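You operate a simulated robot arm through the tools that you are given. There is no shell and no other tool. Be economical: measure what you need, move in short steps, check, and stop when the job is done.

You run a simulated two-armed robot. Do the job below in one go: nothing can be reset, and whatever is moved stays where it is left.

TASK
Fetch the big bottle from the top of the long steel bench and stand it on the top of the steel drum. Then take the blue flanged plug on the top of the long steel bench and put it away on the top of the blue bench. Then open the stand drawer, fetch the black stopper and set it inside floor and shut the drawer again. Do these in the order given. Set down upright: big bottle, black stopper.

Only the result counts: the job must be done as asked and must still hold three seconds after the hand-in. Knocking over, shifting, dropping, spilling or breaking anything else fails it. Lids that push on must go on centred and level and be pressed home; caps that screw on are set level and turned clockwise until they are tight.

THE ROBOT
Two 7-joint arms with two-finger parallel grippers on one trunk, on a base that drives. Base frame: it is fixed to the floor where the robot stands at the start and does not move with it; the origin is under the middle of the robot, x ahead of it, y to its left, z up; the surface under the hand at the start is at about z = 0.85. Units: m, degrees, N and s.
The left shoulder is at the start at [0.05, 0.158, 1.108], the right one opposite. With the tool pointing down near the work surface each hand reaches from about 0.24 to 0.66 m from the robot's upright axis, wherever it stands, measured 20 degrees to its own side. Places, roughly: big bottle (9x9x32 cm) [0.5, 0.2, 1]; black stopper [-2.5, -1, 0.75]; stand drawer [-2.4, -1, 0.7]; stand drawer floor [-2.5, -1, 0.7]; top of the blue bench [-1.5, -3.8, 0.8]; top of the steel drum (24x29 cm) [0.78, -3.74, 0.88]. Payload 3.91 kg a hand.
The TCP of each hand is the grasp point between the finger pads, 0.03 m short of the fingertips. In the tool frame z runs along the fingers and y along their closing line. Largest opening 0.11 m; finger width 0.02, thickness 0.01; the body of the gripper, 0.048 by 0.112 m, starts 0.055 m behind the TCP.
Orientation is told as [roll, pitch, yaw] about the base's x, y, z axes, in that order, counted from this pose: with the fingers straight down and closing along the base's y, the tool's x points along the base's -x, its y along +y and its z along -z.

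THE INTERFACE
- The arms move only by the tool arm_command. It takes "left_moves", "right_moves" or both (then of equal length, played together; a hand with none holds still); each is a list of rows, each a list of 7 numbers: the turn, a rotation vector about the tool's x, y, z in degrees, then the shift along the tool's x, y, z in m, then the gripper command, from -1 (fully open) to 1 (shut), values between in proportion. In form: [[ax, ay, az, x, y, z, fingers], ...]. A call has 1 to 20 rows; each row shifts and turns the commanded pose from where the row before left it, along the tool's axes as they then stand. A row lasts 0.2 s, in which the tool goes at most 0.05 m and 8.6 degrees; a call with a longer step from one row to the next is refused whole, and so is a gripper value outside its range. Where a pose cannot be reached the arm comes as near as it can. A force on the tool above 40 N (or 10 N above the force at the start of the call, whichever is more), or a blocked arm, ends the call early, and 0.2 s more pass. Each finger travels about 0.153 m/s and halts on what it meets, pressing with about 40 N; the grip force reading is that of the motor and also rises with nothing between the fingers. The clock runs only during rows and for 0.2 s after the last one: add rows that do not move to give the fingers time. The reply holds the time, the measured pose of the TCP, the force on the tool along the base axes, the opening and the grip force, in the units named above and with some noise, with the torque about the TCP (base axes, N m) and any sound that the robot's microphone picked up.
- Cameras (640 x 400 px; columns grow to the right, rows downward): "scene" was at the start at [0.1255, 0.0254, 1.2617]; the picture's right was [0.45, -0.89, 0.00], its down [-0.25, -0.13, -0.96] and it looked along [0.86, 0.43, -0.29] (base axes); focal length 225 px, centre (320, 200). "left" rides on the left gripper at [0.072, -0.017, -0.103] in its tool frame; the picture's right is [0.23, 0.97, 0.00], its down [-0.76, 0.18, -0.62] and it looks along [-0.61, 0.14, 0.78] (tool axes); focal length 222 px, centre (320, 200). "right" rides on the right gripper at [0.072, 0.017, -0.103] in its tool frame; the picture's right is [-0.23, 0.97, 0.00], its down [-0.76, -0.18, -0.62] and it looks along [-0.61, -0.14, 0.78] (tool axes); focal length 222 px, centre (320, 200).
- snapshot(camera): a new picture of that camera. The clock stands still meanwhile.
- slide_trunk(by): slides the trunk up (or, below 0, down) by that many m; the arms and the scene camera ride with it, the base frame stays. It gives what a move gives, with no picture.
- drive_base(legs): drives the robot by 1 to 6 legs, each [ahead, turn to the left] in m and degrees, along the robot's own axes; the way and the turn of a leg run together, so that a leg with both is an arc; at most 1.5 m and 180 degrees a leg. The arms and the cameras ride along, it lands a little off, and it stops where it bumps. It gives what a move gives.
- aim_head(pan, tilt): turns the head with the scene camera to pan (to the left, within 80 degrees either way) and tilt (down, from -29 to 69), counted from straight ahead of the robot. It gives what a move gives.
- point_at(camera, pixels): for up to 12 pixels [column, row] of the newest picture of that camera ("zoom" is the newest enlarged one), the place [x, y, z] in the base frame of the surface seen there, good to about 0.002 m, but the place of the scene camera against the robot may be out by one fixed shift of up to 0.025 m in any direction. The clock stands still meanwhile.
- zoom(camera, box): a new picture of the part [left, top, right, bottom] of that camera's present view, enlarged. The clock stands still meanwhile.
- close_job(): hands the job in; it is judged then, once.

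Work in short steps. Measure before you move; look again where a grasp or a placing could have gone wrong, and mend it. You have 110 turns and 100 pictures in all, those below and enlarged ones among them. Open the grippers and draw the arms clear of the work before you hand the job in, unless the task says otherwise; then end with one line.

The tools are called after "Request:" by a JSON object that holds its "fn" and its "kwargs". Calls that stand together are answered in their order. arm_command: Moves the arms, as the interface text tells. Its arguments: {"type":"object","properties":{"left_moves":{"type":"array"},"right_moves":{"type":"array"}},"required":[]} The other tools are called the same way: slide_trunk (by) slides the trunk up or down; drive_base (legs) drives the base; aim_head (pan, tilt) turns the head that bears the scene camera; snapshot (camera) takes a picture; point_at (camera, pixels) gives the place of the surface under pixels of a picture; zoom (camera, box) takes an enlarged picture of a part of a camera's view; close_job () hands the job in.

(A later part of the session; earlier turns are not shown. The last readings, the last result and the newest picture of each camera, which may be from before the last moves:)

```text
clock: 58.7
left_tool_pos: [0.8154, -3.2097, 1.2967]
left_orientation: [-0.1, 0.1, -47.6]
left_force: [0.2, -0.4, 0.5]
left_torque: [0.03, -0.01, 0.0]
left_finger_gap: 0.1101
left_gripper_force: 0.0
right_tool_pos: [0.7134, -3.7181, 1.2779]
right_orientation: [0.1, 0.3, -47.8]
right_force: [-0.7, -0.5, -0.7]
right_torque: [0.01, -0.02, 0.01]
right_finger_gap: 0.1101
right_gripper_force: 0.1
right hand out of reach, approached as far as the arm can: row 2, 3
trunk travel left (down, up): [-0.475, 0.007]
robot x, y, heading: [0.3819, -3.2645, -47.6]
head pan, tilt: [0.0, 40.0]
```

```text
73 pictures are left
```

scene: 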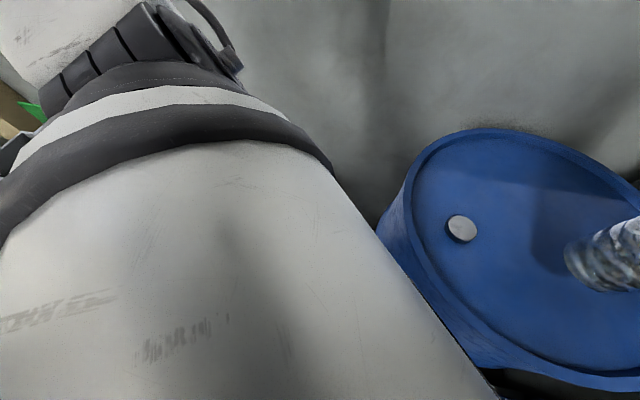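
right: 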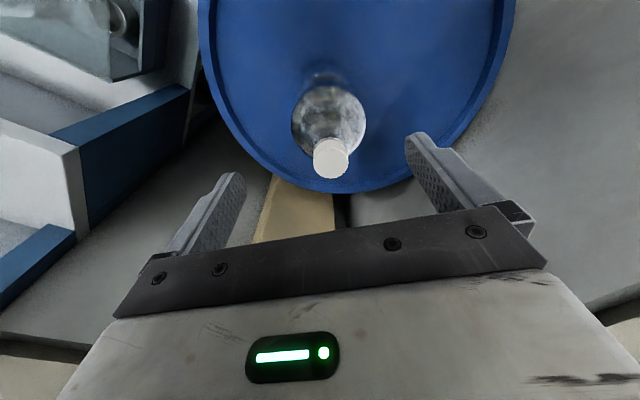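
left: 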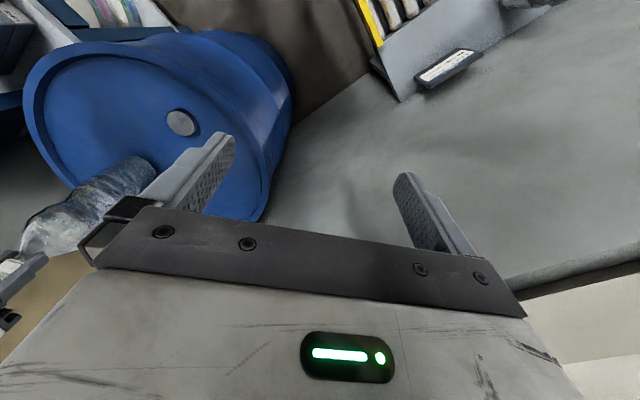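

Bottle stands well. I retract the right hand towards the robot, then back out and drive up to the bench.

Request:
{"fn": "arm_command", "kwargs": {"right_moves": [[0, 0, 0, 0.03, 0, 0, -1], [0, 0, 0, 0.04, 0, 0, -1], [0, 0, 0, 0.04, 0, 0, -1], [0, 0, 0, 0.04, 0, 0, -1], [0, 0, 0, 0, 0, 0, -1]]}}

Request:
{"fn": "snapshot", "kwargs": {"camera": "scene"}}

Request:
{"fn": "drive_base", "kwargs": {"legs": [[-0.8, 0], [0, 137.5], [1.45, 0]]}}

```text
clock: 59.9
left_tool_pos: [0.8144, -3.2082, 1.2963]
left_orientation: [0.0, 0.2, -47.5]
left_force: [1.0, 0.5, 0.2]
left_torque: [-0.02, -0.01, 0.01]
left_finger_gap: 0.11
left_gripper_force: 0.0
right_tool_pos: [0.6136, -3.6116, 1.2746]
right_orientation: [0.1, 0.4, -47.9]
right_force: [0.2, -0.5, -0.2]
right_torque: [0.03, 0.0, -0.02]
right_finger_gap: 0.1099
right_gripper_force: 0.1
trunk travel left (down, up): [-0.475, 0.007]
robot x, y, heading: [0.3797, -3.2642, -47.5]
head pan, tilt: [0.0, 40.0]
```

```text
72 pictures are left
```

scene: 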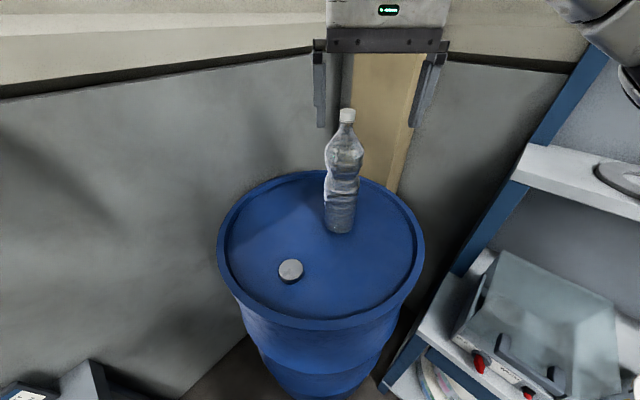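

```text
clock: 76.6
left_tool_pos: [-0.6405, -1.0396, 1.2977]
left_orientation: [0.0, 0.0, 94.4]
left_force: [0.1, -0.2, -0.1]
left_torque: [0.03, -0.01, -0.02]
left_finger_gap: 0.1102
left_gripper_force: 0.0
right_tool_pos: [-0.2356, -0.8472, 1.2758]
right_orientation: [0.1, 0.2, 94.1]
right_force: [1.3, 0.2, 0.2]
right_torque: [-0.01, 0.03, 0.02]
right_finger_gap: 0.1102
right_gripper_force: 0.1
trunk travel left (down, up): [-0.475, 0.007]
robot x, y, heading: [-0.2648, -1.2692, 94.1]
head pan, tilt: [0.0, 40.0]
```

Bottle stays standing. I drive on to about (-0.26, 0.3) and turn to face the bench.

Request:
{"fn": "drive_base", "kwargs": {"legs": [[0, -4], [0.8, 0], [0.77, 0], [0, -90]]}}

Request:
{"fn": "aim_head", "kwargs": {"pan": 10, "tilt": 30}}

Request:
{"fn": "snapshot", "kwargs": {"camera": "scene"}}

```text
clock: 88.8
left_tool_pos: [-0.021, 0.6546, 1.2973]
left_orientation: [0.0, 0.0, 2.3]
left_force: [0.6, 0.2, -0.2]
left_torque: [-0.02, 0.04, 0.0]
left_finger_gap: 0.1099
left_gripper_force: 0.0
right_tool_pos: [0.1559, 0.2418, 1.2743]
right_orientation: [0.0, 0.2, 2.0]
right_force: [-0.1, 0.6, 0.6]
right_torque: [-0.02, 0.02, -0.03]
right_finger_gap: 0.11
right_gripper_force: 0.0
trunk travel left (down, up): [-0.475, 0.007]
robot x, y, heading: [-0.2621, 0.2884, 2.1]
head pan, tilt: [0.0, 40.0]
```

```text
clock: 89.5
left_tool_pos: [-0.0216, 0.656, 1.2978]
left_orientation: [0.0, 0.1, 2.1]
left_force: [0.3, -0.1, -1.0]
left_torque: [0.02, 0.0, 0.01]
left_finger_gap: 0.1101
left_gripper_force: 0.1
right_tool_pos: [0.1555, 0.2428, 1.2737]
right_orientation: [0.0, 0.2, 2.0]
right_force: [0.2, -0.3, 0.2]
right_torque: [-0.01, 0.02, 0.03]
right_finger_gap: 0.1102
right_gripper_force: 0.1
trunk travel left (down, up): [-0.475, 0.007]
robot x, y, heading: [-0.2625, 0.2862, 2.1]
head pan, tilt: [10.0, 30.0]
```

```text
71 pictures are left
```

scene: 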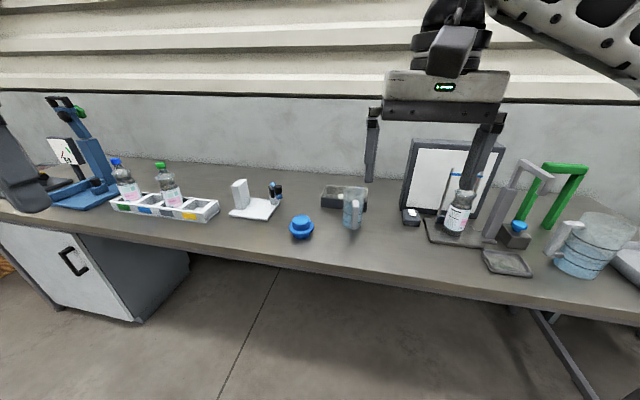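

The plug is at (301,228). I measure it, the bench front edge and the cabinet corner.

Request:
{"fn": "point_at", "kwargs": {"camera": "scene", "pixels": [[301, 220], [301, 228], [301, 237], [290, 230], [313, 230], [275, 255], [340, 268], [133, 320], [190, 265], [240, 200], [352, 210]]}}

Request:
{"fn": "zoom", "kwargs": {"camera": "scene", "box": [220, 170, 400, 282]}}

```text
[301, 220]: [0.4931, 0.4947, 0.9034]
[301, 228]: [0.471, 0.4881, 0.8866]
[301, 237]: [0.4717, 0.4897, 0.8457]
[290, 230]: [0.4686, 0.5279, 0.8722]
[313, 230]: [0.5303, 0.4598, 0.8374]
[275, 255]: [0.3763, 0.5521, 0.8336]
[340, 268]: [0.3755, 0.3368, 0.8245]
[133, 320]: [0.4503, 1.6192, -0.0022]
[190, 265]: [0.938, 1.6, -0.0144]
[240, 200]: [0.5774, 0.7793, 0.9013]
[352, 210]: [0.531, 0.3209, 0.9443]
```

```text
3.56 times, centred on (310, 226) of scene
```

zoom: 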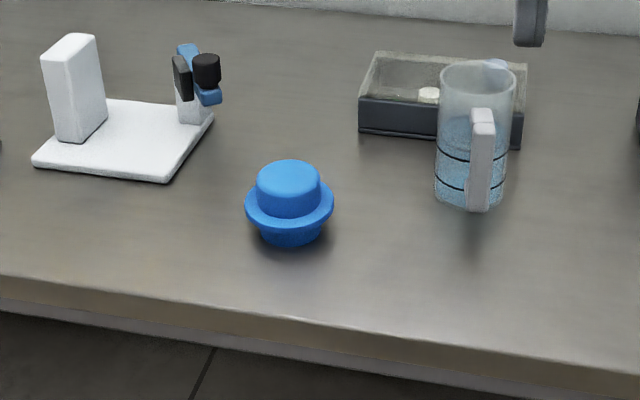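

Plug centre ≈ (0.495, 0.495), top ≈0.915. I drive 0.24 ahead and lower the trunk back by 0.125.

Request:
{"fn": "drive_base", "kwargs": {"legs": [[0.24, -2]]}}

Request:
{"fn": "slide_trunk", "kwargs": {"by": -0.125}}

Request:
{"fn": "snapshot", "kwargs": {"camera": "left"}}

```text
clock: 91.3
left_tool_pos: [0.2263, 0.6493, 1.2966]
left_orientation: [-0.1, 0.1, -0.1]
left_force: [0.2, 0.3, 0.1]
left_torque: [0.02, 0.03, 0.0]
left_finger_gap: 0.1102
left_gripper_force: 0.0
right_tool_pos: [0.3864, 0.229, 1.2738]
right_orientation: [0.1, 0.1, -0.5]
right_force: [-0.7, 0.3, 0.2]
right_torque: [0.01, 0.0, -0.02]
right_finger_gap: 0.1098
right_gripper_force: 0.0
trunk travel left (down, up): [-0.475, 0.007]
robot x, y, heading: [-0.0321, 0.2958, 0.0]
head pan, tilt: [10.0, 30.0]
```

```text
clock: 92.8
left_tool_pos: [0.2267, 0.6488, 1.1721]
left_orientation: [-0.1, 0.1, 0.0]
left_force: [0.0, 0.5, 0.3]
left_torque: [0.03, -0.01, 0.0]
left_finger_gap: 0.1099
left_gripper_force: 0.0
right_tool_pos: [0.3866, 0.2298, 1.1497]
right_orientation: [0.1, 0.2, -0.4]
right_force: [0.7, -0.1, -0.2]
right_torque: [-0.04, 0.02, -0.02]
right_finger_gap: 0.1101
right_gripper_force: 0.0
trunk travel left (down, up): [-0.35, 0.132]
robot x, y, heading: [-0.0279, 0.2918, -0.1]
head pan, tilt: [10.0, 30.0]
```

```text
69 pictures are left
```

left: 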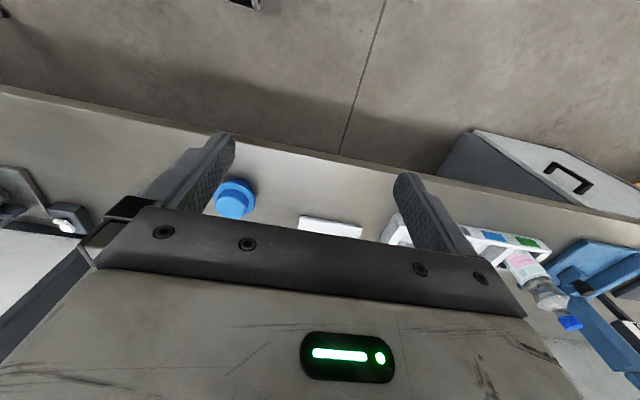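

I move the left hand to above the plug, about (0.47,0.495,1.05).

Request:
{"fn": "arm_command", "kwargs": {"left_moves": [[0, 0, 0, -0.035, -0.022, 0.017, -1], [0, 0, 0, -0.035, -0.022, 0.017, -1], [0, 0, 0, -0.035, -0.022, 0.017, -1], [0, 0, 0, -0.035, -0.022, 0.017, -1], [0, 0, 0, -0.035, -0.022, 0.017, -1], [0, 0, 0, -0.035, -0.022, 0.017, -1], [0, 0, 0, -0.035, -0.022, 0.017, -1], [0, 0, 0, 0, 0, 0, -1]]}}

Request:
{"fn": "snapshot", "kwargs": {"camera": "left"}}

```text
clock: 94.6
left_tool_pos: [0.471, 0.4926, 1.0566]
left_orientation: [-0.1, 0.0, 0.0]
left_force: [0.5, 0.9, -1.1]
left_torque: [-0.01, -0.02, -0.01]
left_finger_gap: 0.1098
left_gripper_force: 0.1
right_tool_pos: [0.386, 0.2301, 1.1494]
right_orientation: [0.1, 0.1, -0.5]
right_force: [0.7, -0.6, 0.6]
right_torque: [0.0, 0.0, -0.02]
right_finger_gap: 0.1102
right_gripper_force: 0.1
trunk travel left (down, up): [-0.35, 0.132]
robot x, y, heading: [-0.027, 0.2885, -0.0]
head pan, tilt: [10.0, 30.0]
```

```text
68 pictures are left
```

left: 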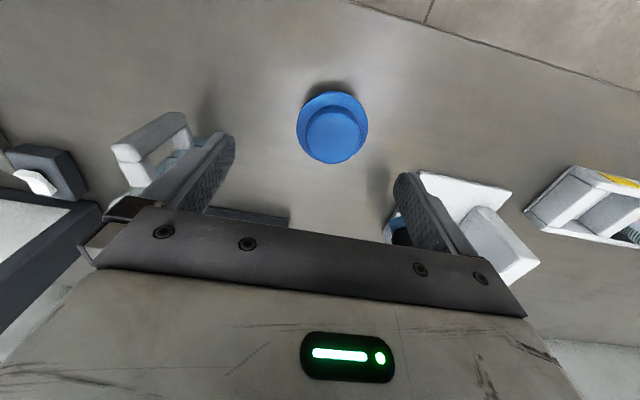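

The plug's top disc is at (334,133). Measure its edges.

Request:
{"fn": "point_at", "kwargs": {"camera": "left", "pixels": [[334, 133], [308, 133], [360, 133], [334, 109], [334, 159], [300, 125], [366, 128], [334, 95], [318, 100], [150, 150], [190, 150]]}}

```text
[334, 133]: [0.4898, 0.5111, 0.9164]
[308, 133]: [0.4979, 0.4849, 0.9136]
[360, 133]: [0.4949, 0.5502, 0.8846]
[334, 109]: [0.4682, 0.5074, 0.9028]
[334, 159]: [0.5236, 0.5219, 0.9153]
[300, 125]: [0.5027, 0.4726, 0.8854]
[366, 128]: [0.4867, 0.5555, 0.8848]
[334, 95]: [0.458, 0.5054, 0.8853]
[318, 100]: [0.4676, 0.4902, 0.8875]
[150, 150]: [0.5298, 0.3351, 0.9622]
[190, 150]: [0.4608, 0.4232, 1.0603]
```

Plug centre ≈ (0.498, 0.514), knob from 0.885 to 0.916. I move over it and lower to TCP 0.921 so the tips stay just above the flange.

Request:
{"fn": "arm_command", "kwargs": {"left_moves": [[0, 0, 0, -0.027, 0.0215, 0, -1], [0, 0, 0, 0, 0, 0.04, -1], [0, 0, 0, 0, 0, 0.04, -1], [0, 0, 0, 0, 0, 0.03, -1], [0, 0, 0, 0, 0, 0.015, -1], [0, 0, 0, 0, 0, 0.01, -1], [0, 0, 0, 0, 0, 0, -1]]}}

Request:
{"fn": "snapshot", "kwargs": {"camera": "left"}}

```text
clock: 96.2
left_tool_pos: [0.4933, 0.5165, 0.9187]
left_orientation: [0.0, -0.1, -0.1]
left_force: [-0.9, -0.9, 1.0]
left_torque: [0.01, 0.0, 0.0]
left_finger_gap: 0.1103
left_gripper_force: 0.0
left hand out of reach, approached as far as the arm can: row 6
right_tool_pos: [0.3878, 0.2298, 1.1497]
right_orientation: [0.1, 0.1, -0.4]
right_force: [0.8, 0.5, 0.0]
right_torque: [-0.01, -0.03, 0.01]
right_finger_gap: 0.1098
right_gripper_force: 0.0
trunk travel left (down, up): [-0.35, 0.132]
robot x, y, heading: [-0.0297, 0.2915, 0.0]
head pan, tilt: [10.0, 30.0]
```

```text
67 pictures are left
```

left: 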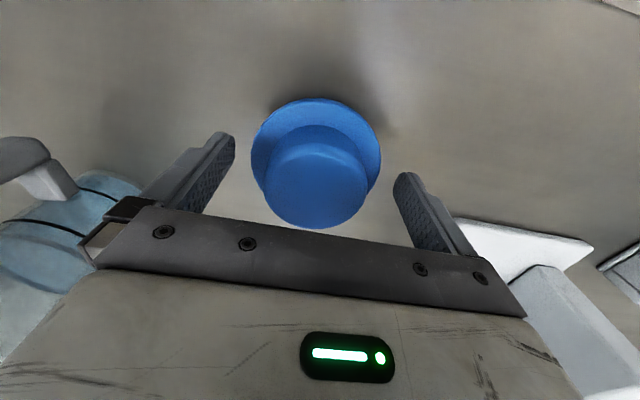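

The knob sits between the fingers, nothing else between. Close slowly.

Request:
{"fn": "arm_command", "kwargs": {"left_moves": [[0, 0, 0, 0, 0, 0, -0.4], [0, 0, 0, 0, 0, 0, 0], [0, 0, 0, 0, 0, 0, 0.3], [0, 0, 0, 0, 0, 0, 0.7], [0, 0, 0, 0, 0, 0, 1], [0, 0, 0, 0, 0, 0, 1]]}}

Request:
{"fn": "snapshot", "kwargs": {"camera": "left"}}

```text
clock: 97.6
left_tool_pos: [0.4923, 0.5158, 0.9195]
left_orientation: [-0.1, 0.1, -0.1]
left_force: [-0.9, -0.1, 0.1]
left_torque: [-0.01, -0.03, 0.01]
left_finger_gap: 0.0626
left_gripper_force: 39.6
right_tool_pos: [0.3861, 0.2298, 1.1497]
right_orientation: [0.0, 0.3, -0.5]
right_force: [-0.1, 0.4, -0.1]
right_torque: [0.01, -0.01, -0.01]
right_finger_gap: 0.1102
right_gripper_force: 0.1
trunk travel left (down, up): [-0.35, 0.132]
robot x, y, heading: [-0.0249, 0.2906, 0.2]
head pan, tilt: [10.0, 30.0]
```

```text
66 pictures are left
```

left: 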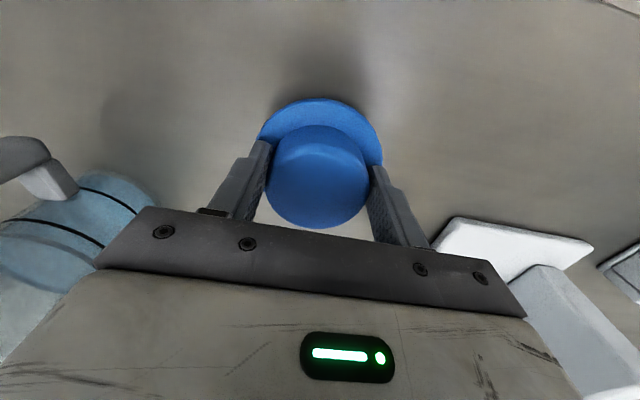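

Knob held (gap 0.063). Lift 0.15 and draw in a little.

Request:
{"fn": "arm_command", "kwargs": {"left_moves": [[0, 0, 0, 0, 0, -0.015, 1], [0, 0, 0, 0, 0, -0.035, 1], [0, 0, 0, 0.01, 0, -0.04, 1], [0, 0, 0, 0.03, 0, -0.035, 1], [0, 0, 0, 0.035, 0, -0.03, 1], [0, 0, 0, 0.035, 0, -0.02, 1], [0, 0, 0, 0, 0, 0, 1]]}}

Request:
{"fn": "snapshot", "kwargs": {"camera": "left"}}

```text
clock: 99.2
left_tool_pos: [0.3878, 0.519, 1.0978]
left_orientation: [0.1, 0.1, -0.1]
left_force: [-0.3, 0.0, -1.7]
left_torque: [0.01, 0.01, 0.0]
left_finger_gap: 0.0627
left_gripper_force: 40.0
right_tool_pos: [0.3866, 0.23, 1.1496]
right_orientation: [0.1, 0.2, -0.3]
right_force: [0.0, 0.9, 0.8]
right_torque: [-0.03, 0.02, -0.01]
right_finger_gap: 0.11
right_gripper_force: 0.0
trunk travel left (down, up): [-0.35, 0.132]
robot x, y, heading: [-0.0263, 0.2924, -0.0]
head pan, tilt: [10.0, 30.0]
```

```text
65 pictures are left
```

left: 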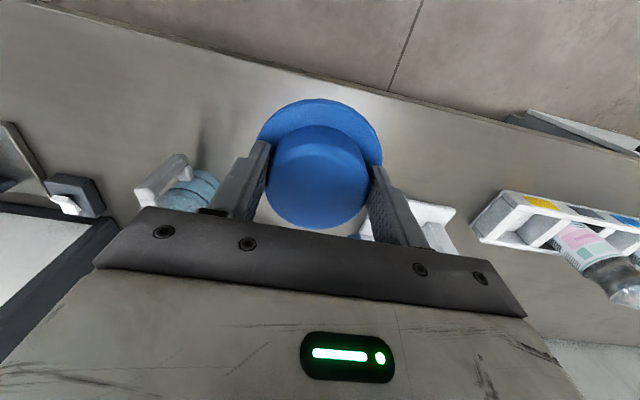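

Plug is held. I back away, turn and drive towards the blue bench, stopping about 1.3 m short.

Request:
{"fn": "drive_base", "kwargs": {"legs": [[-0.6, 0], [0, -105], [1.4, 0], [1.2, 0], [0, 15]]}}

Request:
{"fn": "aim_head", "kwargs": {"pan": 0, "tilt": 25}}

Request:
{"fn": "snapshot", "kwargs": {"camera": "scene"}}

```text
clock: 120.2
left_tool_pos: [-1.2047, -2.5649, 1.0971]
left_orientation: [0.1, 0.0, -91.1]
left_force: [0.2, -0.5, -0.4]
left_torque: [-0.01, -0.02, 0.0]
left_finger_gap: 0.0622
left_gripper_force: 39.6
right_tool_pos: [-1.4946, -2.5595, 1.1494]
right_orientation: [0.1, 0.2, -91.4]
right_force: [-0.2, 0.4, 0.9]
right_torque: [-0.02, 0.02, 0.01]
right_finger_gap: 0.1101
right_gripper_force: 0.0
trunk travel left (down, up): [-0.35, 0.132]
robot x, y, heading: [-1.4224, -2.1459, -90.9]
head pan, tilt: [10.0, 30.0]
```

```text
clock: 120.9
left_tool_pos: [-1.2055, -2.5652, 1.0976]
left_orientation: [-0.1, 0.0, -91.0]
left_force: [-0.6, 0.1, -0.6]
left_torque: [0.02, 0.0, -0.01]
left_finger_gap: 0.0626
left_gripper_force: 39.9
right_tool_pos: [-1.4946, -2.5585, 1.1504]
right_orientation: [0.1, 0.2, -91.2]
right_force: [-0.1, 0.8, 0.4]
right_torque: [-0.01, -0.03, -0.03]
right_finger_gap: 0.11
right_gripper_force: 0.0
trunk travel left (down, up): [-0.35, 0.132]
robot x, y, heading: [-1.4205, -2.1433, -90.9]
head pan, tilt: [0.0, 25.0]
```

```text
64 pictures are left
```

scene: 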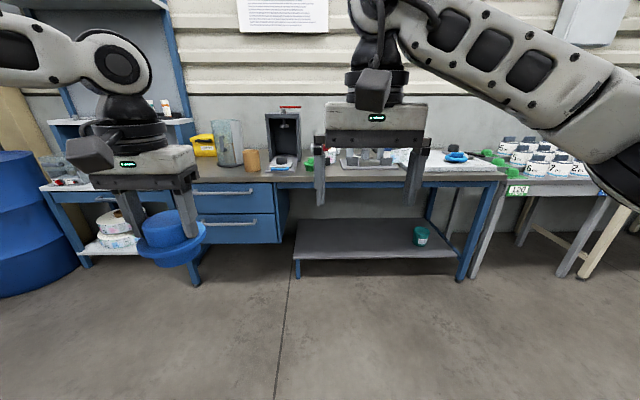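

The blue bench is ahead (rows 160–190), partly hidden by the right hand. I zoom in on it.

Request:
{"fn": "zoom", "kwargs": {"camera": "scene", "box": [180, 100, 510, 300]}}

Request:
{"fn": "point_at", "kwargs": {"camera": "scene", "pixels": [[230, 181], [285, 182], [300, 175], [400, 178], [490, 175], [455, 157], [470, 280], [298, 276], [240, 240], [355, 255], [250, 160], [282, 160]]}}

```text
1.94 times, centred on (345, 200) of scene
```

zoom: 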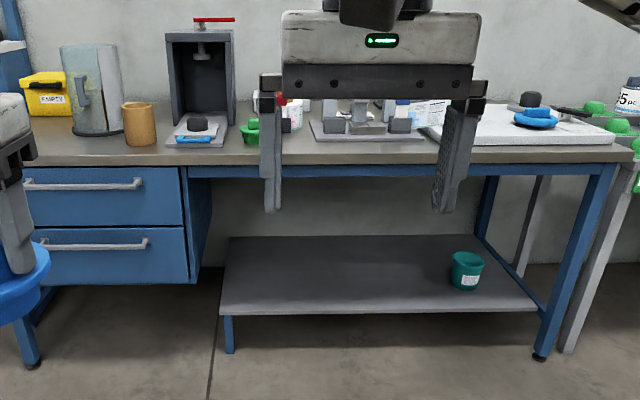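

```text
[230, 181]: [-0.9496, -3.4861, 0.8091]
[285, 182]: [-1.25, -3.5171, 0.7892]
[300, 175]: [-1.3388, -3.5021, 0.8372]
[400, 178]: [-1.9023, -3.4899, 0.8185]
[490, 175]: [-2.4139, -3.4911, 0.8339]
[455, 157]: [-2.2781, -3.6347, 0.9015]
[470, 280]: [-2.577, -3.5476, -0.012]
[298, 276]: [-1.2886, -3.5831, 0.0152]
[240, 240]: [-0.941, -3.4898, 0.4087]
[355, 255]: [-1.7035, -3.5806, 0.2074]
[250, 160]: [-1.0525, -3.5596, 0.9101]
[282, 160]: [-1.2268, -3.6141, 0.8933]
```

The bench top is z≈0.85, front edge y≈-3.49. I drive 0.8 nearer (hands stay short of the edge) and look down.

Request:
{"fn": "drive_base", "kwargs": {"legs": [[0.8, 0]]}}

Request:
{"fn": "aim_head", "kwargs": {"pan": 0, "tilt": 40}}

Request:
{"fn": "snapshot", "kwargs": {"camera": "scene"}}

Request:
{"fn": "snapshot", "kwargs": {"camera": "left"}}

```text
clock: 125.2
left_tool_pos: [-1.2082, -3.3481, 1.0977]
left_orientation: [-0.1, 0.1, -90.2]
left_force: [0.4, -0.6, -0.5]
left_torque: [0.0, 0.0, 0.0]
left_finger_gap: 0.0625
left_gripper_force: 40.4
right_tool_pos: [-1.4982, -3.3463, 1.1507]
right_orientation: [0.1, 0.2, -90.5]
right_force: [0.1, -0.3, 0.6]
right_torque: [0.04, -0.02, -0.05]
right_finger_gap: 0.1097
right_gripper_force: 0.1
trunk travel left (down, up): [-0.35, 0.132]
robot x, y, heading: [-1.4365, -2.9287, -90.2]
head pan, tilt: [0.0, 25.0]
```

```text
clock: 125.9
left_tool_pos: [-1.2074, -3.3475, 1.0977]
left_orientation: [0.0, 0.0, -90.2]
left_force: [0.2, -0.3, -1.9]
left_torque: [0.05, 0.02, 0.01]
left_finger_gap: 0.0626
left_gripper_force: 40.7
right_tool_pos: [-1.4979, -3.3464, 1.1503]
right_orientation: [0.1, 0.2, -90.5]
right_force: [-0.2, 0.0, -0.8]
right_torque: [0.0, -0.02, -0.03]
right_finger_gap: 0.1101
right_gripper_force: 0.0
trunk travel left (down, up): [-0.35, 0.132]
robot x, y, heading: [-1.4343, -2.9319, -90.2]
head pan, tilt: [0.0, 40.0]
```

```text
62 pictures are left
```

scene: 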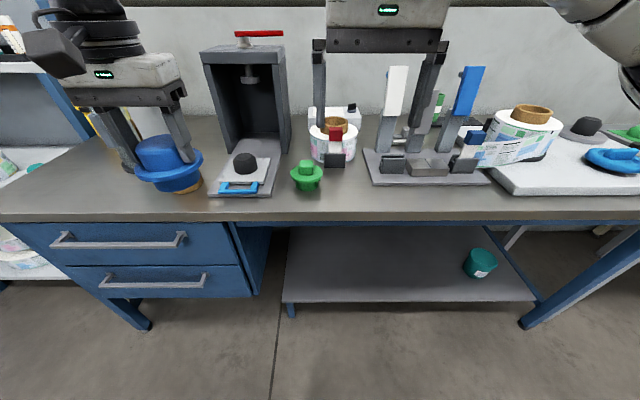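

```text
61 pictures are left
```

left: 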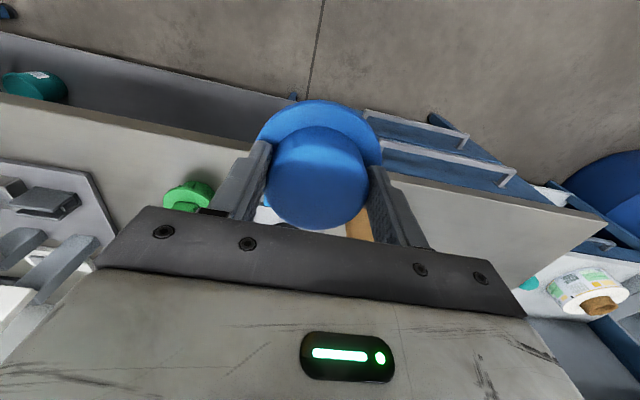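

There's free surface at the left end (70,180) and perhaps between the green plug (307,175) and the fixture plate (370,170). Measure.

Request:
{"fn": "point_at", "kwargs": {"camera": "scene", "pixels": [[70, 180], [60, 150], [20, 210], [110, 205], [115, 170], [307, 190], [295, 175], [345, 205], [375, 183], [340, 180], [240, 205], [330, 165]]}}

Request:
{"fn": "point_at", "kwargs": {"camera": "left", "pixels": [[450, 200], [430, 230], [540, 230], [580, 215], [480, 260], [185, 205], [356, 225], [180, 150], [400, 190]]}}

```text
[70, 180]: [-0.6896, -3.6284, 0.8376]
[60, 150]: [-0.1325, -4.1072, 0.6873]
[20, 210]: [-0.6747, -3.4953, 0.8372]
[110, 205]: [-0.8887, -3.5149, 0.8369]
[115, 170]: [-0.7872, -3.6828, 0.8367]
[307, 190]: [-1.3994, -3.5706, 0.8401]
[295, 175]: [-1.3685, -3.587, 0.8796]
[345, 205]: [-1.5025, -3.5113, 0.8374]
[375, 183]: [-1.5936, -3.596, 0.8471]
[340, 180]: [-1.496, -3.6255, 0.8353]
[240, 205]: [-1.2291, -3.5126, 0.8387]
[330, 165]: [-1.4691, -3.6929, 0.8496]
```

```text
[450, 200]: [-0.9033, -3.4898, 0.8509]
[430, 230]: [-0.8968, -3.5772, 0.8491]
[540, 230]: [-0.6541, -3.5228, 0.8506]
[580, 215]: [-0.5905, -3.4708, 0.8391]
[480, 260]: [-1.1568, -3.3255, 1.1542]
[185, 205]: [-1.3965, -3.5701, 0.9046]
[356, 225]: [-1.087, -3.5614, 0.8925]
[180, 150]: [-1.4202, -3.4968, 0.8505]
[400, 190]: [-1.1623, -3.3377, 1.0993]
```

The left part of the bench around (-0.83,-3.58) is free (mug is at x≈-1.09). I shift the base about 0.41 m to the +x side: back, turn, ahead, turn, ahead.

Request:
{"fn": "drive_base", "kwargs": {"legs": [[-0.3, 0], [0, 90], [0.41, 0], [0, -90], [0.36, 0]]}}

Request:
{"fn": "snapshot", "kwargs": {"camera": "left"}}

Request:
{"fn": "snapshot", "kwargs": {"camera": "scene"}}

```text
clock: 139.7
left_tool_pos: [-0.7902, -3.3976, 1.0978]
left_orientation: [0.0, 0.0, -89.3]
left_force: [-0.6, -0.2, 0.1]
left_torque: [0.0, -0.01, 0.01]
left_finger_gap: 0.0625
left_gripper_force: 39.9
right_tool_pos: [-1.0797, -3.4017, 1.1486]
right_orientation: [0.1, 0.1, -89.7]
right_force: [-1.2, 0.5, -0.1]
right_torque: [0.02, -0.03, -0.02]
right_finger_gap: 0.1098
right_gripper_force: 0.0
trunk travel left (down, up): [-0.35, 0.132]
robot x, y, heading: [-1.0224, -2.9848, -89.1]
head pan, tilt: [0.0, 40.0]
```

```text
60 pictures are left
```

left: 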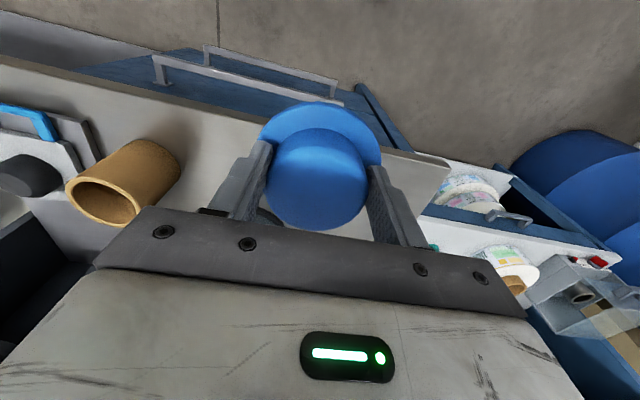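

```text
59 pictures are left
```

scene: 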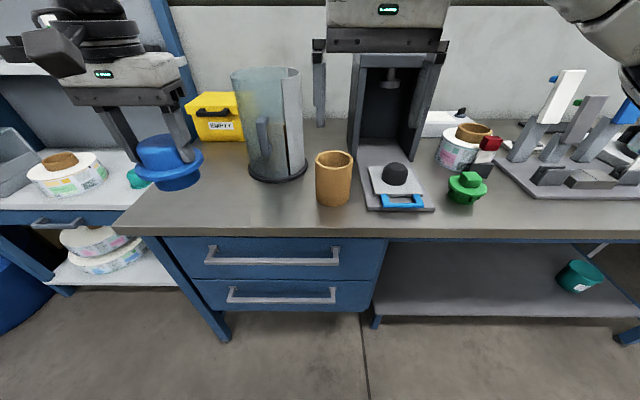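

Measure the free patch limits: yellow box (215,135), jug foot (275,180), mug (333,200), bench corner (120,225).

Request:
{"fn": "point_at", "kwargs": {"camera": "scene", "pixels": [[215, 138], [265, 183], [318, 195], [118, 230], [155, 195], [220, 200], [230, 225], [260, 205], [175, 30], [185, 70]]}}

Request:
{"fn": "point_at", "kwargs": {"camera": "left", "pixels": [[175, 170], [265, 215], [200, 180], [440, 165], [150, 130], [390, 150]]}}

```text
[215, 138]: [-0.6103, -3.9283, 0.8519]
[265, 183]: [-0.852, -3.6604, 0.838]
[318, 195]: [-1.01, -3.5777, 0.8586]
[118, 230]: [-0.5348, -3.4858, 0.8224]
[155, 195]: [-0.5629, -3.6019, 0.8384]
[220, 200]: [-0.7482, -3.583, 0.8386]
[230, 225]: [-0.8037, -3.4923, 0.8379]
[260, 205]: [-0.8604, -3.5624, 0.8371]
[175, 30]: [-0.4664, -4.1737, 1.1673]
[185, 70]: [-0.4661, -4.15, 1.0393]
```

```text
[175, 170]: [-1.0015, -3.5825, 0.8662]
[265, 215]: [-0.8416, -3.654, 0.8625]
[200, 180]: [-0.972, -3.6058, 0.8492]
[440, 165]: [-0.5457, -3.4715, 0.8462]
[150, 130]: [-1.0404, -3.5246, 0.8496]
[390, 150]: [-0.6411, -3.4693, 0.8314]
```

Free patch: x -0.6…-0.79, y -3.48…-3.63. I drive 0.06 ahead and place at about (-0.72,-3.56).

Request:
{"fn": "drive_base", "kwargs": {"legs": [[0.06, 0]]}}

Request:
{"fn": "arm_command", "kwargs": {"left_moves": [[0, 0, 0, -0.025, 0.0175, 0, 1], [0, 0, 0, -0.025, 0.0175, 0, 1], [0, 0, 0, -0.026, 0.0175, 0, 1], [0, 0, 0, -0.026, 0.0175, 0, 1], [0, 0, 0, 0, 0, 0.03, 1], [0, 0, 0, 0, 0, 0.03, 1], [0, 0, 0, 0, 0, 0.03, 1], [0, 0, 0, 0, 0, 0, 1]]}}

Request:
{"fn": "snapshot", "kwargs": {"camera": "left"}}

```text
clock: 140.6
left_tool_pos: [-0.7895, -3.4603, 1.0983]
left_orientation: [-0.1, 0.1, -89.4]
left_force: [-0.1, -0.2, -0.9]
left_torque: [0.03, 0.01, 0.01]
left_finger_gap: 0.0624
left_gripper_force: 39.8
right_tool_pos: [-1.0796, -3.4624, 1.1502]
right_orientation: [0.0, 0.1, -89.8]
right_force: [-0.5, -0.2, -0.8]
right_torque: [0.0, 0.06, 0.04]
right_finger_gap: 0.11
right_gripper_force: 0.0
trunk travel left (down, up): [-0.35, 0.132]
robot x, y, heading: [-1.0235, -3.0432, -89.3]
head pan, tilt: [0.0, 40.0]
```

```text
clock: 142.4
left_tool_pos: [-0.7162, -3.5596, 1.0074]
left_orientation: [0.1, 0.0, -89.4]
left_force: [0.2, 0.2, -1.0]
left_torque: [-0.04, 0.0, -0.01]
left_finger_gap: 0.0626
left_gripper_force: 40.2
right_tool_pos: [-1.078, -3.4622, 1.1499]
right_orientation: [0.1, 0.2, -89.6]
right_force: [0.0, 0.3, -0.5]
right_torque: [0.01, 0.02, 0.0]
right_finger_gap: 0.1098
right_gripper_force: 0.0
trunk travel left (down, up): [-0.35, 0.132]
robot x, y, heading: [-1.0211, -3.0454, -89.5]
head pan, tilt: [0.0, 40.0]
```

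```text
58 pictures are left
```

left: 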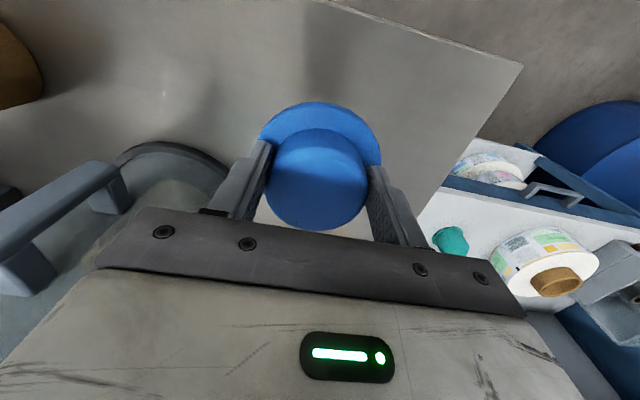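

The jug is to the hand's right side; I check its nearest points before lowering.

Request:
{"fn": "point_at", "kwargs": {"camera": "left", "pixels": [[180, 147], [215, 165], [110, 185], [60, 205], [120, 170], [225, 180], [120, 225], [60, 260], [480, 110]]}}

```text
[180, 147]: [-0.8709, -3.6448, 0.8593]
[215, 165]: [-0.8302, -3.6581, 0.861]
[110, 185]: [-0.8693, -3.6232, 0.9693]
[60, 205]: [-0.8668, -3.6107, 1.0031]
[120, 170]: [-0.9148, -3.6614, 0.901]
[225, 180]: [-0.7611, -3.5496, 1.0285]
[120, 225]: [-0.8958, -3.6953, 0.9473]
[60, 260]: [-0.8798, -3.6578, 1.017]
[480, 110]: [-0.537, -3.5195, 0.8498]
```

Clear of the jug (≥5 cm). Lower to TCP ≈0.92, creeping at the end.

Request:
{"fn": "arm_command", "kwargs": {"left_moves": [[0, 0, 0, 0, 0, 0.03, 1], [0, 0, 0, 0, 0, 0.03, 1], [0, 0, 0, 0, 0, 0.015, 1], [0, 0, 0, 0, 0, 0.007, 1], [0, 0, 0, 0, 0, 0.004, 1], [0, 0, 0, 0, 0, 0, 1]]}}

```text
clock: 143.8
left_tool_pos: [-0.7179, -3.561, 0.9214]
left_orientation: [0.0, -0.1, -89.4]
left_force: [0.6, 0.9, -1.1]
left_torque: [0.01, 0.01, 0.01]
left_finger_gap: 0.0623
left_gripper_force: 40.4
right_tool_pos: [-1.0792, -3.4617, 1.1497]
right_orientation: [0.1, 0.0, -89.7]
right_force: [-0.4, 0.7, 0.7]
right_torque: [0.01, -0.01, 0.02]
right_finger_gap: 0.11
right_gripper_force: 0.0
trunk travel left (down, up): [-0.35, 0.132]
robot x, y, heading: [-1.0223, -3.0462, -89.5]
head pan, tilt: [0.0, 40.0]
```

No contact yet at 0.9214; creep a few mm more.

Request:
{"fn": "arm_command", "kwargs": {"left_moves": [[0, 0, 0, 0, 0, 0.002, 1], [0, 0, 0, 0, 0, 0.002, 1], [0, 0, 0, 0, 0, 0, 1]]}}

```text
clock: 144.6
left_tool_pos: [-0.7184, -3.561, 0.9182]
left_orientation: [0.0, -0.1, -89.3]
left_force: [0.9, -0.2, 2.6]
left_torque: [-0.06, -0.11, 0.01]
left_finger_gap: 0.0624
left_gripper_force: 40.0
right_tool_pos: [-1.0796, -3.461, 1.1505]
right_orientation: [0.1, 0.1, -89.6]
right_force: [-0.8, 0.3, -0.1]
right_torque: [0.05, -0.01, -0.01]
right_finger_gap: 0.1101
right_gripper_force: 0.1
trunk travel left (down, up): [-0.35, 0.132]
robot x, y, heading: [-1.0241, -3.0457, -89.2]
head pan, tilt: [0.0, 40.0]
```

Light contact (+2.6 N). Open and rise.

Request:
{"fn": "arm_command", "kwargs": {"left_moves": [[0, 0, 0, 0, 0, 0, 0], [0, 0, 0, 0, 0, 0, -0.5], [0, 0, 0, 0, 0, 0, -0.9], [0, 0, 0, 0, 0, 0, -0.9], [0, 0, 0, 0, 0, -0.03, -0.9], [0, 0, 0, 0, 0, -0.04, -0.9], [0, 0, 0, 0.01, 0, -0.045, -0.9], [0, 0, 0, 0.02, 0, -0.045, -0.9], [0, 0, 0, 0.03, 0, -0.04, -0.9], [0, 0, 0, 0.03, 0, -0.02, -0.9]]}}

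Request:
{"fn": "snapshot", "kwargs": {"camera": "left"}}

```text
clock: 146.8
left_tool_pos: [-0.718, -3.4686, 1.1407]
left_orientation: [0.0, 0.1, -89.4]
left_force: [0.0, -1.4, 0.5]
left_torque: [-0.04, -0.01, 0.01]
left_finger_gap: 0.1046
left_gripper_force: 0.0
right_tool_pos: [-1.0802, -3.4608, 1.1507]
right_orientation: [0.1, 0.2, -89.6]
right_force: [0.0, 0.8, 0.6]
right_torque: [-0.03, -0.03, 0.02]
right_finger_gap: 0.1102
right_gripper_force: 0.1
trunk travel left (down, up): [-0.35, 0.132]
robot x, y, heading: [-1.0229, -3.0428, -89.3]
head pan, tilt: [0.0, 40.0]
```

```text
57 pictures are left
```

left: 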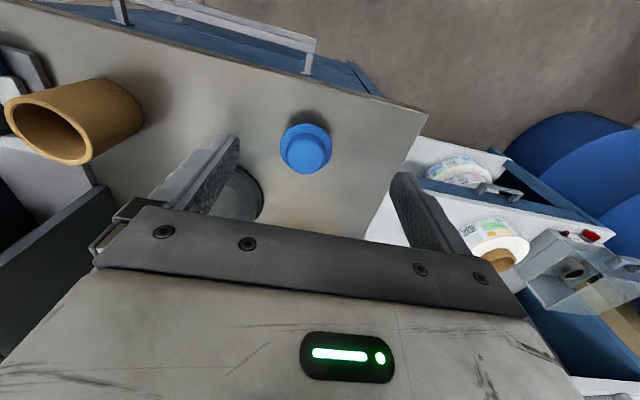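

Plug rests upright on the blue bench. Now I back off to about (-1.0,-1.05) and turn to face the stand at (-2.4,-1).

Request:
{"fn": "drive_base", "kwargs": {"legs": [[-1.2, 0], [-0.8, 0], [0, -91]]}}

Request:
{"fn": "aim_head", "kwargs": {"pan": 0, "tilt": 25}}

Request:
{"fn": "snapshot", "kwargs": {"camera": "scene"}}

```text
clock: 160.7
left_tool_pos: [-1.504, -1.35, 1.138]
left_orientation: [0.1, 0.0, -179.5]
left_force: [0.2, -0.3, -0.2]
left_torque: [0.01, 0.0, -0.03]
left_finger_gap: 0.1044
left_gripper_force: 0.1
right_tool_pos: [-1.4947, -0.9889, 1.1511]
right_orientation: [0.1, 0.1, -179.9]
right_force: [0.1, 0.2, 0.5]
right_torque: [-0.02, -0.01, 0.0]
right_finger_gap: 0.1101
right_gripper_force: 0.1
trunk travel left (down, up): [-0.35, 0.132]
robot x, y, heading: [-1.0765, -1.0495, -179.4]
head pan, tilt: [0.0, 40.0]
```

```text
clock: 161.5
left_tool_pos: [-1.5034, -1.3496, 1.1388]
left_orientation: [0.0, 0.0, -179.7]
left_force: [0.9, -0.7, 0.2]
left_torque: [0.0, 0.0, -0.01]
left_finger_gap: 0.1049
left_gripper_force: 0.0
right_tool_pos: [-1.4946, -0.9889, 1.1492]
right_orientation: [0.0, 0.1, -179.9]
right_force: [0.6, -0.1, -0.4]
right_torque: [0.02, -0.01, 0.0]
right_finger_gap: 0.1101
right_gripper_force: 0.1
trunk travel left (down, up): [-0.35, 0.132]
robot x, y, heading: [-1.0765, -1.0507, -179.6]
head pan, tilt: [0.0, 25.0]
```

```text
56 pictures are left
```

scene: 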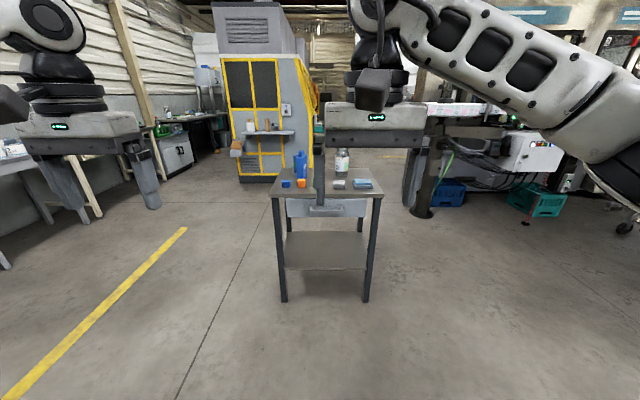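

The stand with its drawer is straight ahead at (325,190). Zoom in and measure.

Request:
{"fn": "zoom", "kwargs": {"camera": "scene", "box": [245, 140, 405, 240]}}

Request:
{"fn": "point_at", "kwargs": {"camera": "scene", "pixels": [[290, 205], [300, 195], [365, 195], [345, 207], [301, 184], [287, 185], [338, 185], [362, 185], [342, 165], [284, 300], [370, 299]]}}

```text
4.00 times, centred on (325, 190) of scene
```

zoom: 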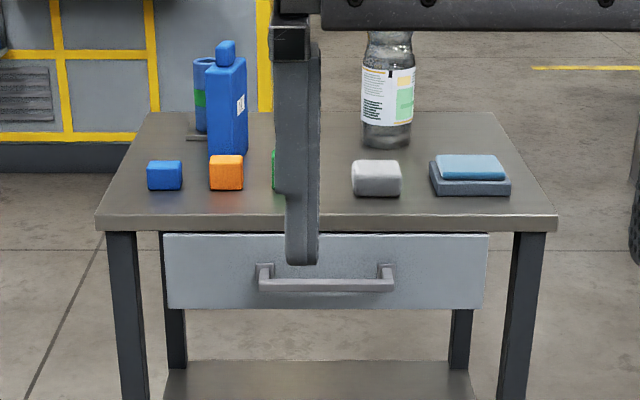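

```text
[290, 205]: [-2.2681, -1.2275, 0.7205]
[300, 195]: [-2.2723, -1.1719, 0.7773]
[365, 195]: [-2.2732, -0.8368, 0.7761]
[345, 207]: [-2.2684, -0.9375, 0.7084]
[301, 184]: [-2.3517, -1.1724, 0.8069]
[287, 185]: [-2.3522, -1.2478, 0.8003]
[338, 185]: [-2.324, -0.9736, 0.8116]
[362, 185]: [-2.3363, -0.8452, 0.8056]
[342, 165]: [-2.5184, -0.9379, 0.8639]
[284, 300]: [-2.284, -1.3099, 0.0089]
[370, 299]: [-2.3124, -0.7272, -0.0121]
```

The drawer front is at x≈-2.27, its bar handle near z≈0.70, the stand top ≈0.79. I don't yet see the stopper; I drive 0.5 nearer and look down.

Request:
{"fn": "drive_base", "kwargs": {"legs": [[0.45, 0]]}}

Request:
{"fn": "aim_head", "kwargs": {"pan": 0, "tilt": 38}}

Request:
{"fn": "snapshot", "kwargs": {"camera": "scene"}}

Request:
{"fn": "snapshot", "kwargs": {"camera": "right"}}

```text
clock: 164.2
left_tool_pos: [-1.9499, -1.3455, 1.1387]
left_orientation: [0.0, 0.0, 179.7]
left_force: [-0.4, 0.1, 0.8]
left_torque: [0.0, 0.01, 0.0]
left_finger_gap: 0.1044
left_gripper_force: 0.1
right_tool_pos: [-1.9373, -0.9847, 1.1497]
right_orientation: [0.1, 0.1, 179.5]
right_force: [-0.2, 0.2, 0.8]
right_torque: [0.0, 0.0, -0.04]
right_finger_gap: 0.1102
right_gripper_force: 0.0
trunk travel left (down, up): [-0.35, 0.132]
robot x, y, heading: [-1.5209, -1.0499, 179.8]
head pan, tilt: [0.0, 25.0]
```

```text
clock: 164.9
left_tool_pos: [-1.9498, -1.3449, 1.1393]
left_orientation: [0.1, 0.0, 179.8]
left_force: [0.8, 0.5, 0.1]
left_torque: [0.01, -0.02, -0.01]
left_finger_gap: 0.1043
left_gripper_force: 0.2
right_tool_pos: [-1.9369, -0.9866, 1.1499]
right_orientation: [0.1, 0.1, 179.5]
right_force: [-1.0, -1.0, -0.9]
right_torque: [0.02, 0.01, 0.0]
right_finger_gap: 0.1099
right_gripper_force: 0.0
trunk travel left (down, up): [-0.35, 0.132]
robot x, y, heading: [-1.5237, -1.049, 179.8]
head pan, tilt: [0.0, 38.0]
```

```text
54 pictures are left
```

scene: 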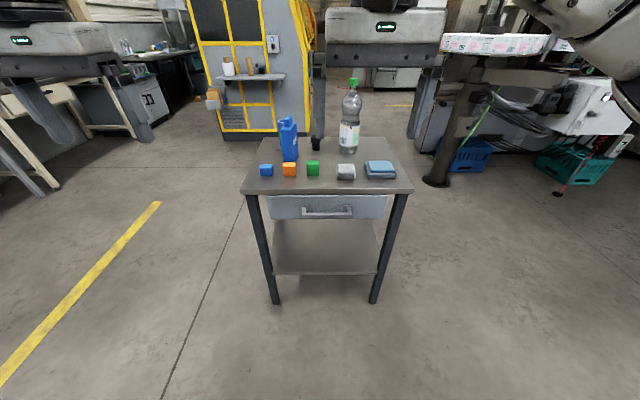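

```text
53 pictures are left
```

right: 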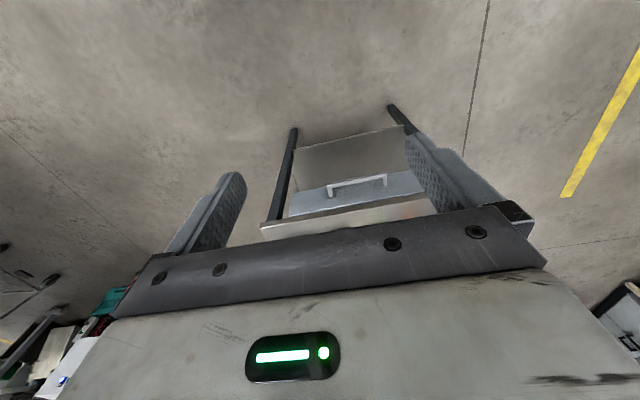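

There's a small black object at (316,143) at the back of the stand top. Zoom.

Request:
{"fn": "zoom", "kwargs": {"camera": "scene", "box": [230, 110, 420, 229]}}

```text
3.36 times, centred on (325, 170) of scene
```

zoom: 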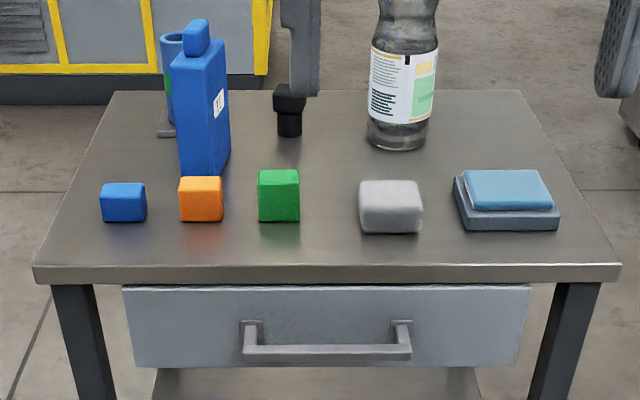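

The black stopper is at (289,115), on the stand top's rear. Measure it, the handle bar and the table edge.

Request:
{"fn": "point_at", "kwargs": {"camera": "zoom", "pixels": [[289, 92], [289, 105], [289, 130], [277, 125], [301, 125], [325, 352], [250, 330], [402, 330], [325, 310], [325, 275], [128, 325], [325, 240]]}}

Request:
{"fn": "point_at", "kwargs": {"camera": "right", "pixels": [[357, 183], [330, 190], [386, 182], [355, 195], [350, 220], [300, 205], [300, 228], [420, 180]]}}

```text
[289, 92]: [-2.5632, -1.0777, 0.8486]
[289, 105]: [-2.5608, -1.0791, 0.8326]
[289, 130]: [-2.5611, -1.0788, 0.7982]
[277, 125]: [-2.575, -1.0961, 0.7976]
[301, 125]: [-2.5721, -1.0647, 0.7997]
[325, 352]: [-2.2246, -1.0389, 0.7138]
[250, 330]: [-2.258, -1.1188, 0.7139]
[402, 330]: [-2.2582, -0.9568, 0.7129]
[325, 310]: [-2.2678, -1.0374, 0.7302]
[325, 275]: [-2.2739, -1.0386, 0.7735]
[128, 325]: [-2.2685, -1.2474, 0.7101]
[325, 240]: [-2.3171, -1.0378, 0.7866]
```

```text
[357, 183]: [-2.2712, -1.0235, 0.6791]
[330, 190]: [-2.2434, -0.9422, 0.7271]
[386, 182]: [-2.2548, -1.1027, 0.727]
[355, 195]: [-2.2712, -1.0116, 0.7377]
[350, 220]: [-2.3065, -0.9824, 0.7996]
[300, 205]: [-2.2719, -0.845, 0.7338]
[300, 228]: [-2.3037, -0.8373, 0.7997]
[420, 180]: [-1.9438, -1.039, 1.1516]
```

The right camera gives: stand top 0.80, drawer front x -2.271, bar at z≈0.727 with outer face x≈-2.228, spanning y -0.945…-1.105. I lower the trunk 0.25 and turn the right tool 90° about its axis so it closes across the bar.

Request:
{"fn": "slide_trunk", "kwargs": {"by": -0.25}}

Request:
{"fn": "arm_command", "kwargs": {"right_moves": [[0, 0, 8.2, 0, 0, 0, -1], [0, 0, 8.2, 0, 0, 0, -1], [0, 0, 8.2, 0, 0, 0, -1], [0, 0, 8.2, 0, 0, 0, -1], [0, 0, 8.2, 0, 0, 0, -1], [0, 0, 8.2, 0, 0, 0, -1], [0, 0, 8.2, 0, 0, 0, -1], [0, 0, 8.2, 0, 0, 0, -1], [0, 0, 8.2, 0, 0, 0, -1], [0, 0, 8.2, 0, 0, 0, -1], [0, 0, 8, 0, 0, 0, -1], [0, 0, 0, 0, 0, 0, -1]]}}

```text
clock: 167.5
left_tool_pos: [-1.9496, -1.3451, 0.8897]
left_orientation: [-0.1, 0.0, 179.9]
left_force: [-0.3, -0.4, 0.4]
left_torque: [0.01, -0.02, -0.02]
left_finger_gap: 0.1044
left_gripper_force: 0.0
right_tool_pos: [-1.9366, -0.9846, 0.9003]
right_orientation: [0.1, 0.1, 179.4]
right_force: [0.3, -0.2, 0.5]
right_torque: [-0.03, 0.01, 0.01]
right_finger_gap: 0.1101
right_gripper_force: 0.0
trunk travel left (down, up): [-0.1, 0.382]
robot x, y, heading: [-1.5228, -1.048, 179.8]
head pan, tilt: [0.0, 38.0]
```

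```text
clock: 170.1
left_tool_pos: [-1.9489, -1.3442, 0.8889]
left_orientation: [0.1, 0.0, 179.9]
left_force: [0.5, 0.3, 0.3]
left_torque: [-0.01, 0.02, 0.0]
left_finger_gap: 0.1044
left_gripper_force: 0.1
right_tool_pos: [-1.9377, -0.9863, 0.8992]
right_orientation: [-0.1, 0.1, 89.4]
right_force: [0.3, -0.1, 0.3]
right_torque: [-0.05, -0.01, 0.01]
right_finger_gap: 0.1099
right_gripper_force: 0.0
trunk travel left (down, up): [-0.1, 0.382]
robot x, y, heading: [-1.5231, -1.0495, 179.8]
head pan, tilt: [0.0, 38.0]
```

Now tilt the tool forward by 64° (negative about tool x).

Request:
{"fn": "arm_command", "kwargs": {"right_moves": [[-8, 0, 0, 0, 0, 0, -1], [-8, 0, 0, 0, 0, 0, -1], [-8, 0, 0, 0, 0, 0, -1], [-8, 0, 0, 0, 0, 0, -1], [-8, 0, 0, 0, 0, 0, -1], [-8, 0, 0, 0, 0, 0, -1], [-8, 0, 0, 0, 0, 0, -1], [-8, 0, 0, 0, 0, 0, -1], [0, 0, 0, 0, 0, 0, -1]]}}

Request:
{"fn": "snapshot", "kwargs": {"camera": "scene"}}

Request:
{"fn": "snapshot", "kwargs": {"camera": "right"}}

```text
clock: 172.1
left_tool_pos: [-1.9496, -1.3471, 0.8904]
left_orientation: [0.0, 0.1, 179.7]
left_force: [-1.0, -0.1, 0.1]
left_torque: [0.03, -0.04, 0.0]
left_finger_gap: 0.1046
left_gripper_force: 0.1
right_tool_pos: [-1.9379, -0.9867, 0.8994]
right_orientation: [64.0, 0.1, 89.5]
right_force: [0.2, -0.2, 1.0]
right_torque: [0.0, 0.02, -0.02]
right_finger_gap: 0.1098
right_gripper_force: 0.1
trunk travel left (down, up): [-0.1, 0.382]
robot x, y, heading: [-1.52, -1.0503, 179.7]
head pan, tilt: [0.0, 38.0]
```

```text
51 pictures are left
```

scene: 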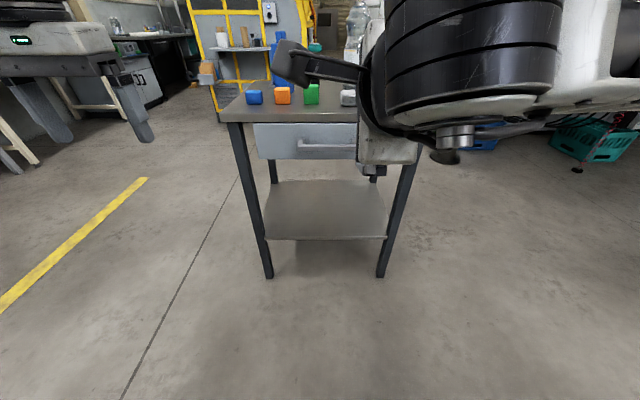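

```text
50 pictures are left
```

right: 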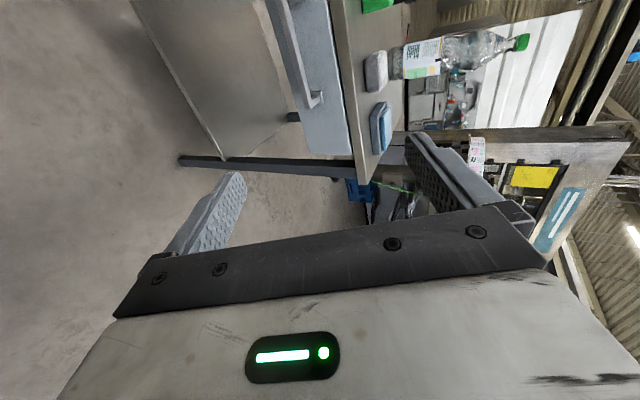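

Orientation reached. I tilt 16° more (to 80°), half close to a 6 cm gap, and lower to z≈0.73 at y≈-1.02, still well short of the drawer.

Request:
{"fn": "arm_command", "kwargs": {"right_moves": [[-8, 0, 0, 0, 0, 0, -0.6], [-8, 0, 0, 0, 0, 0, -0.09], [0, 0, 0, 0.008, -0.0416, 0.0074, -0.09], [0, 0, 0, 0.008, -0.0416, 0.0074, -0.09], [0, 0, 0, 0.008, -0.0416, 0.0074, -0.09], [0, 0, 0, 0.009, -0.0416, 0.0074, -0.09], [0, 0, 0, 0, 0, 0, -0.09]]}}

Request:
{"fn": "drive_base", "kwargs": {"legs": [[0.2, 0]]}}

Request:
{"fn": "snapshot", "kwargs": {"camera": "right"}}

```text
clock: 173.7
left_tool_pos: [-1.9497, -1.3451, 0.8892]
left_orientation: [-0.1, 0.0, 179.7]
left_force: [-0.3, -0.7, -0.7]
left_torque: [0.0, 0.05, -0.01]
left_finger_gap: 0.1048
left_gripper_force: 0.0
right_tool_pos: [-1.9376, -1.02, 0.7318]
right_orientation: [79.8, 0.2, 89.6]
right_force: [0.5, -0.8, 0.8]
right_torque: [0.0, 0.02, -0.02]
right_finger_gap: 0.0599
right_gripper_force: 0.0
trunk travel left (down, up): [-0.1, 0.382]
robot x, y, heading: [-1.523, -1.0517, 179.9]
head pan, tilt: [0.0, 38.0]
```

```text
clock: 175.3
left_tool_pos: [-2.1475, -1.3412, 0.8883]
left_orientation: [-0.1, 0.1, 179.5]
left_force: [0.4, 0.4, 0.4]
left_torque: [-0.01, 0.05, -0.04]
left_finger_gap: 0.1043
left_gripper_force: 0.0
right_tool_pos: [-2.1335, -1.0141, 0.7323]
right_orientation: [79.9, -0.1, 89.1]
right_force: [0.1, 0.2, 0.1]
right_torque: [0.0, -0.02, 0.0]
right_finger_gap: 0.0601
right_gripper_force: 0.0
trunk travel left (down, up): [-0.1, 0.382]
robot x, y, heading: [-1.7175, -1.0457, 179.6]
head pan, tilt: [0.0, 38.0]
```

```text
49 pictures are left
```

right: 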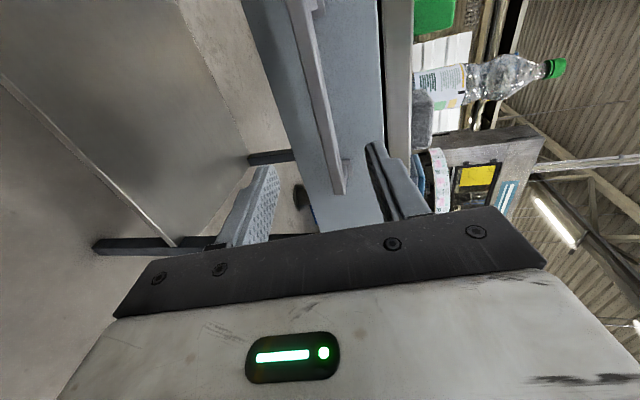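

The bar runs (305,20)–(340,190). I measure it with this camera.

Request:
{"fn": "point_at", "kwargs": {"camera": "right", "pixels": [[310, 40], [318, 80], [326, 120], [334, 160], [303, 60], [328, 90], [338, 187], [350, 60], [375, 60], [398, 80]]}}

```text
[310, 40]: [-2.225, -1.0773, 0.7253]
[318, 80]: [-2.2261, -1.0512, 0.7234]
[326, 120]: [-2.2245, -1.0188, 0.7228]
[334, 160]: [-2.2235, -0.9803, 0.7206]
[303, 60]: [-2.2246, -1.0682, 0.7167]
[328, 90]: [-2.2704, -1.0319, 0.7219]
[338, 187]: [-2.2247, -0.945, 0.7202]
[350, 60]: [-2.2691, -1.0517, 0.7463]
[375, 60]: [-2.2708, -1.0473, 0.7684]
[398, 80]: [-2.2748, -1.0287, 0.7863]
```

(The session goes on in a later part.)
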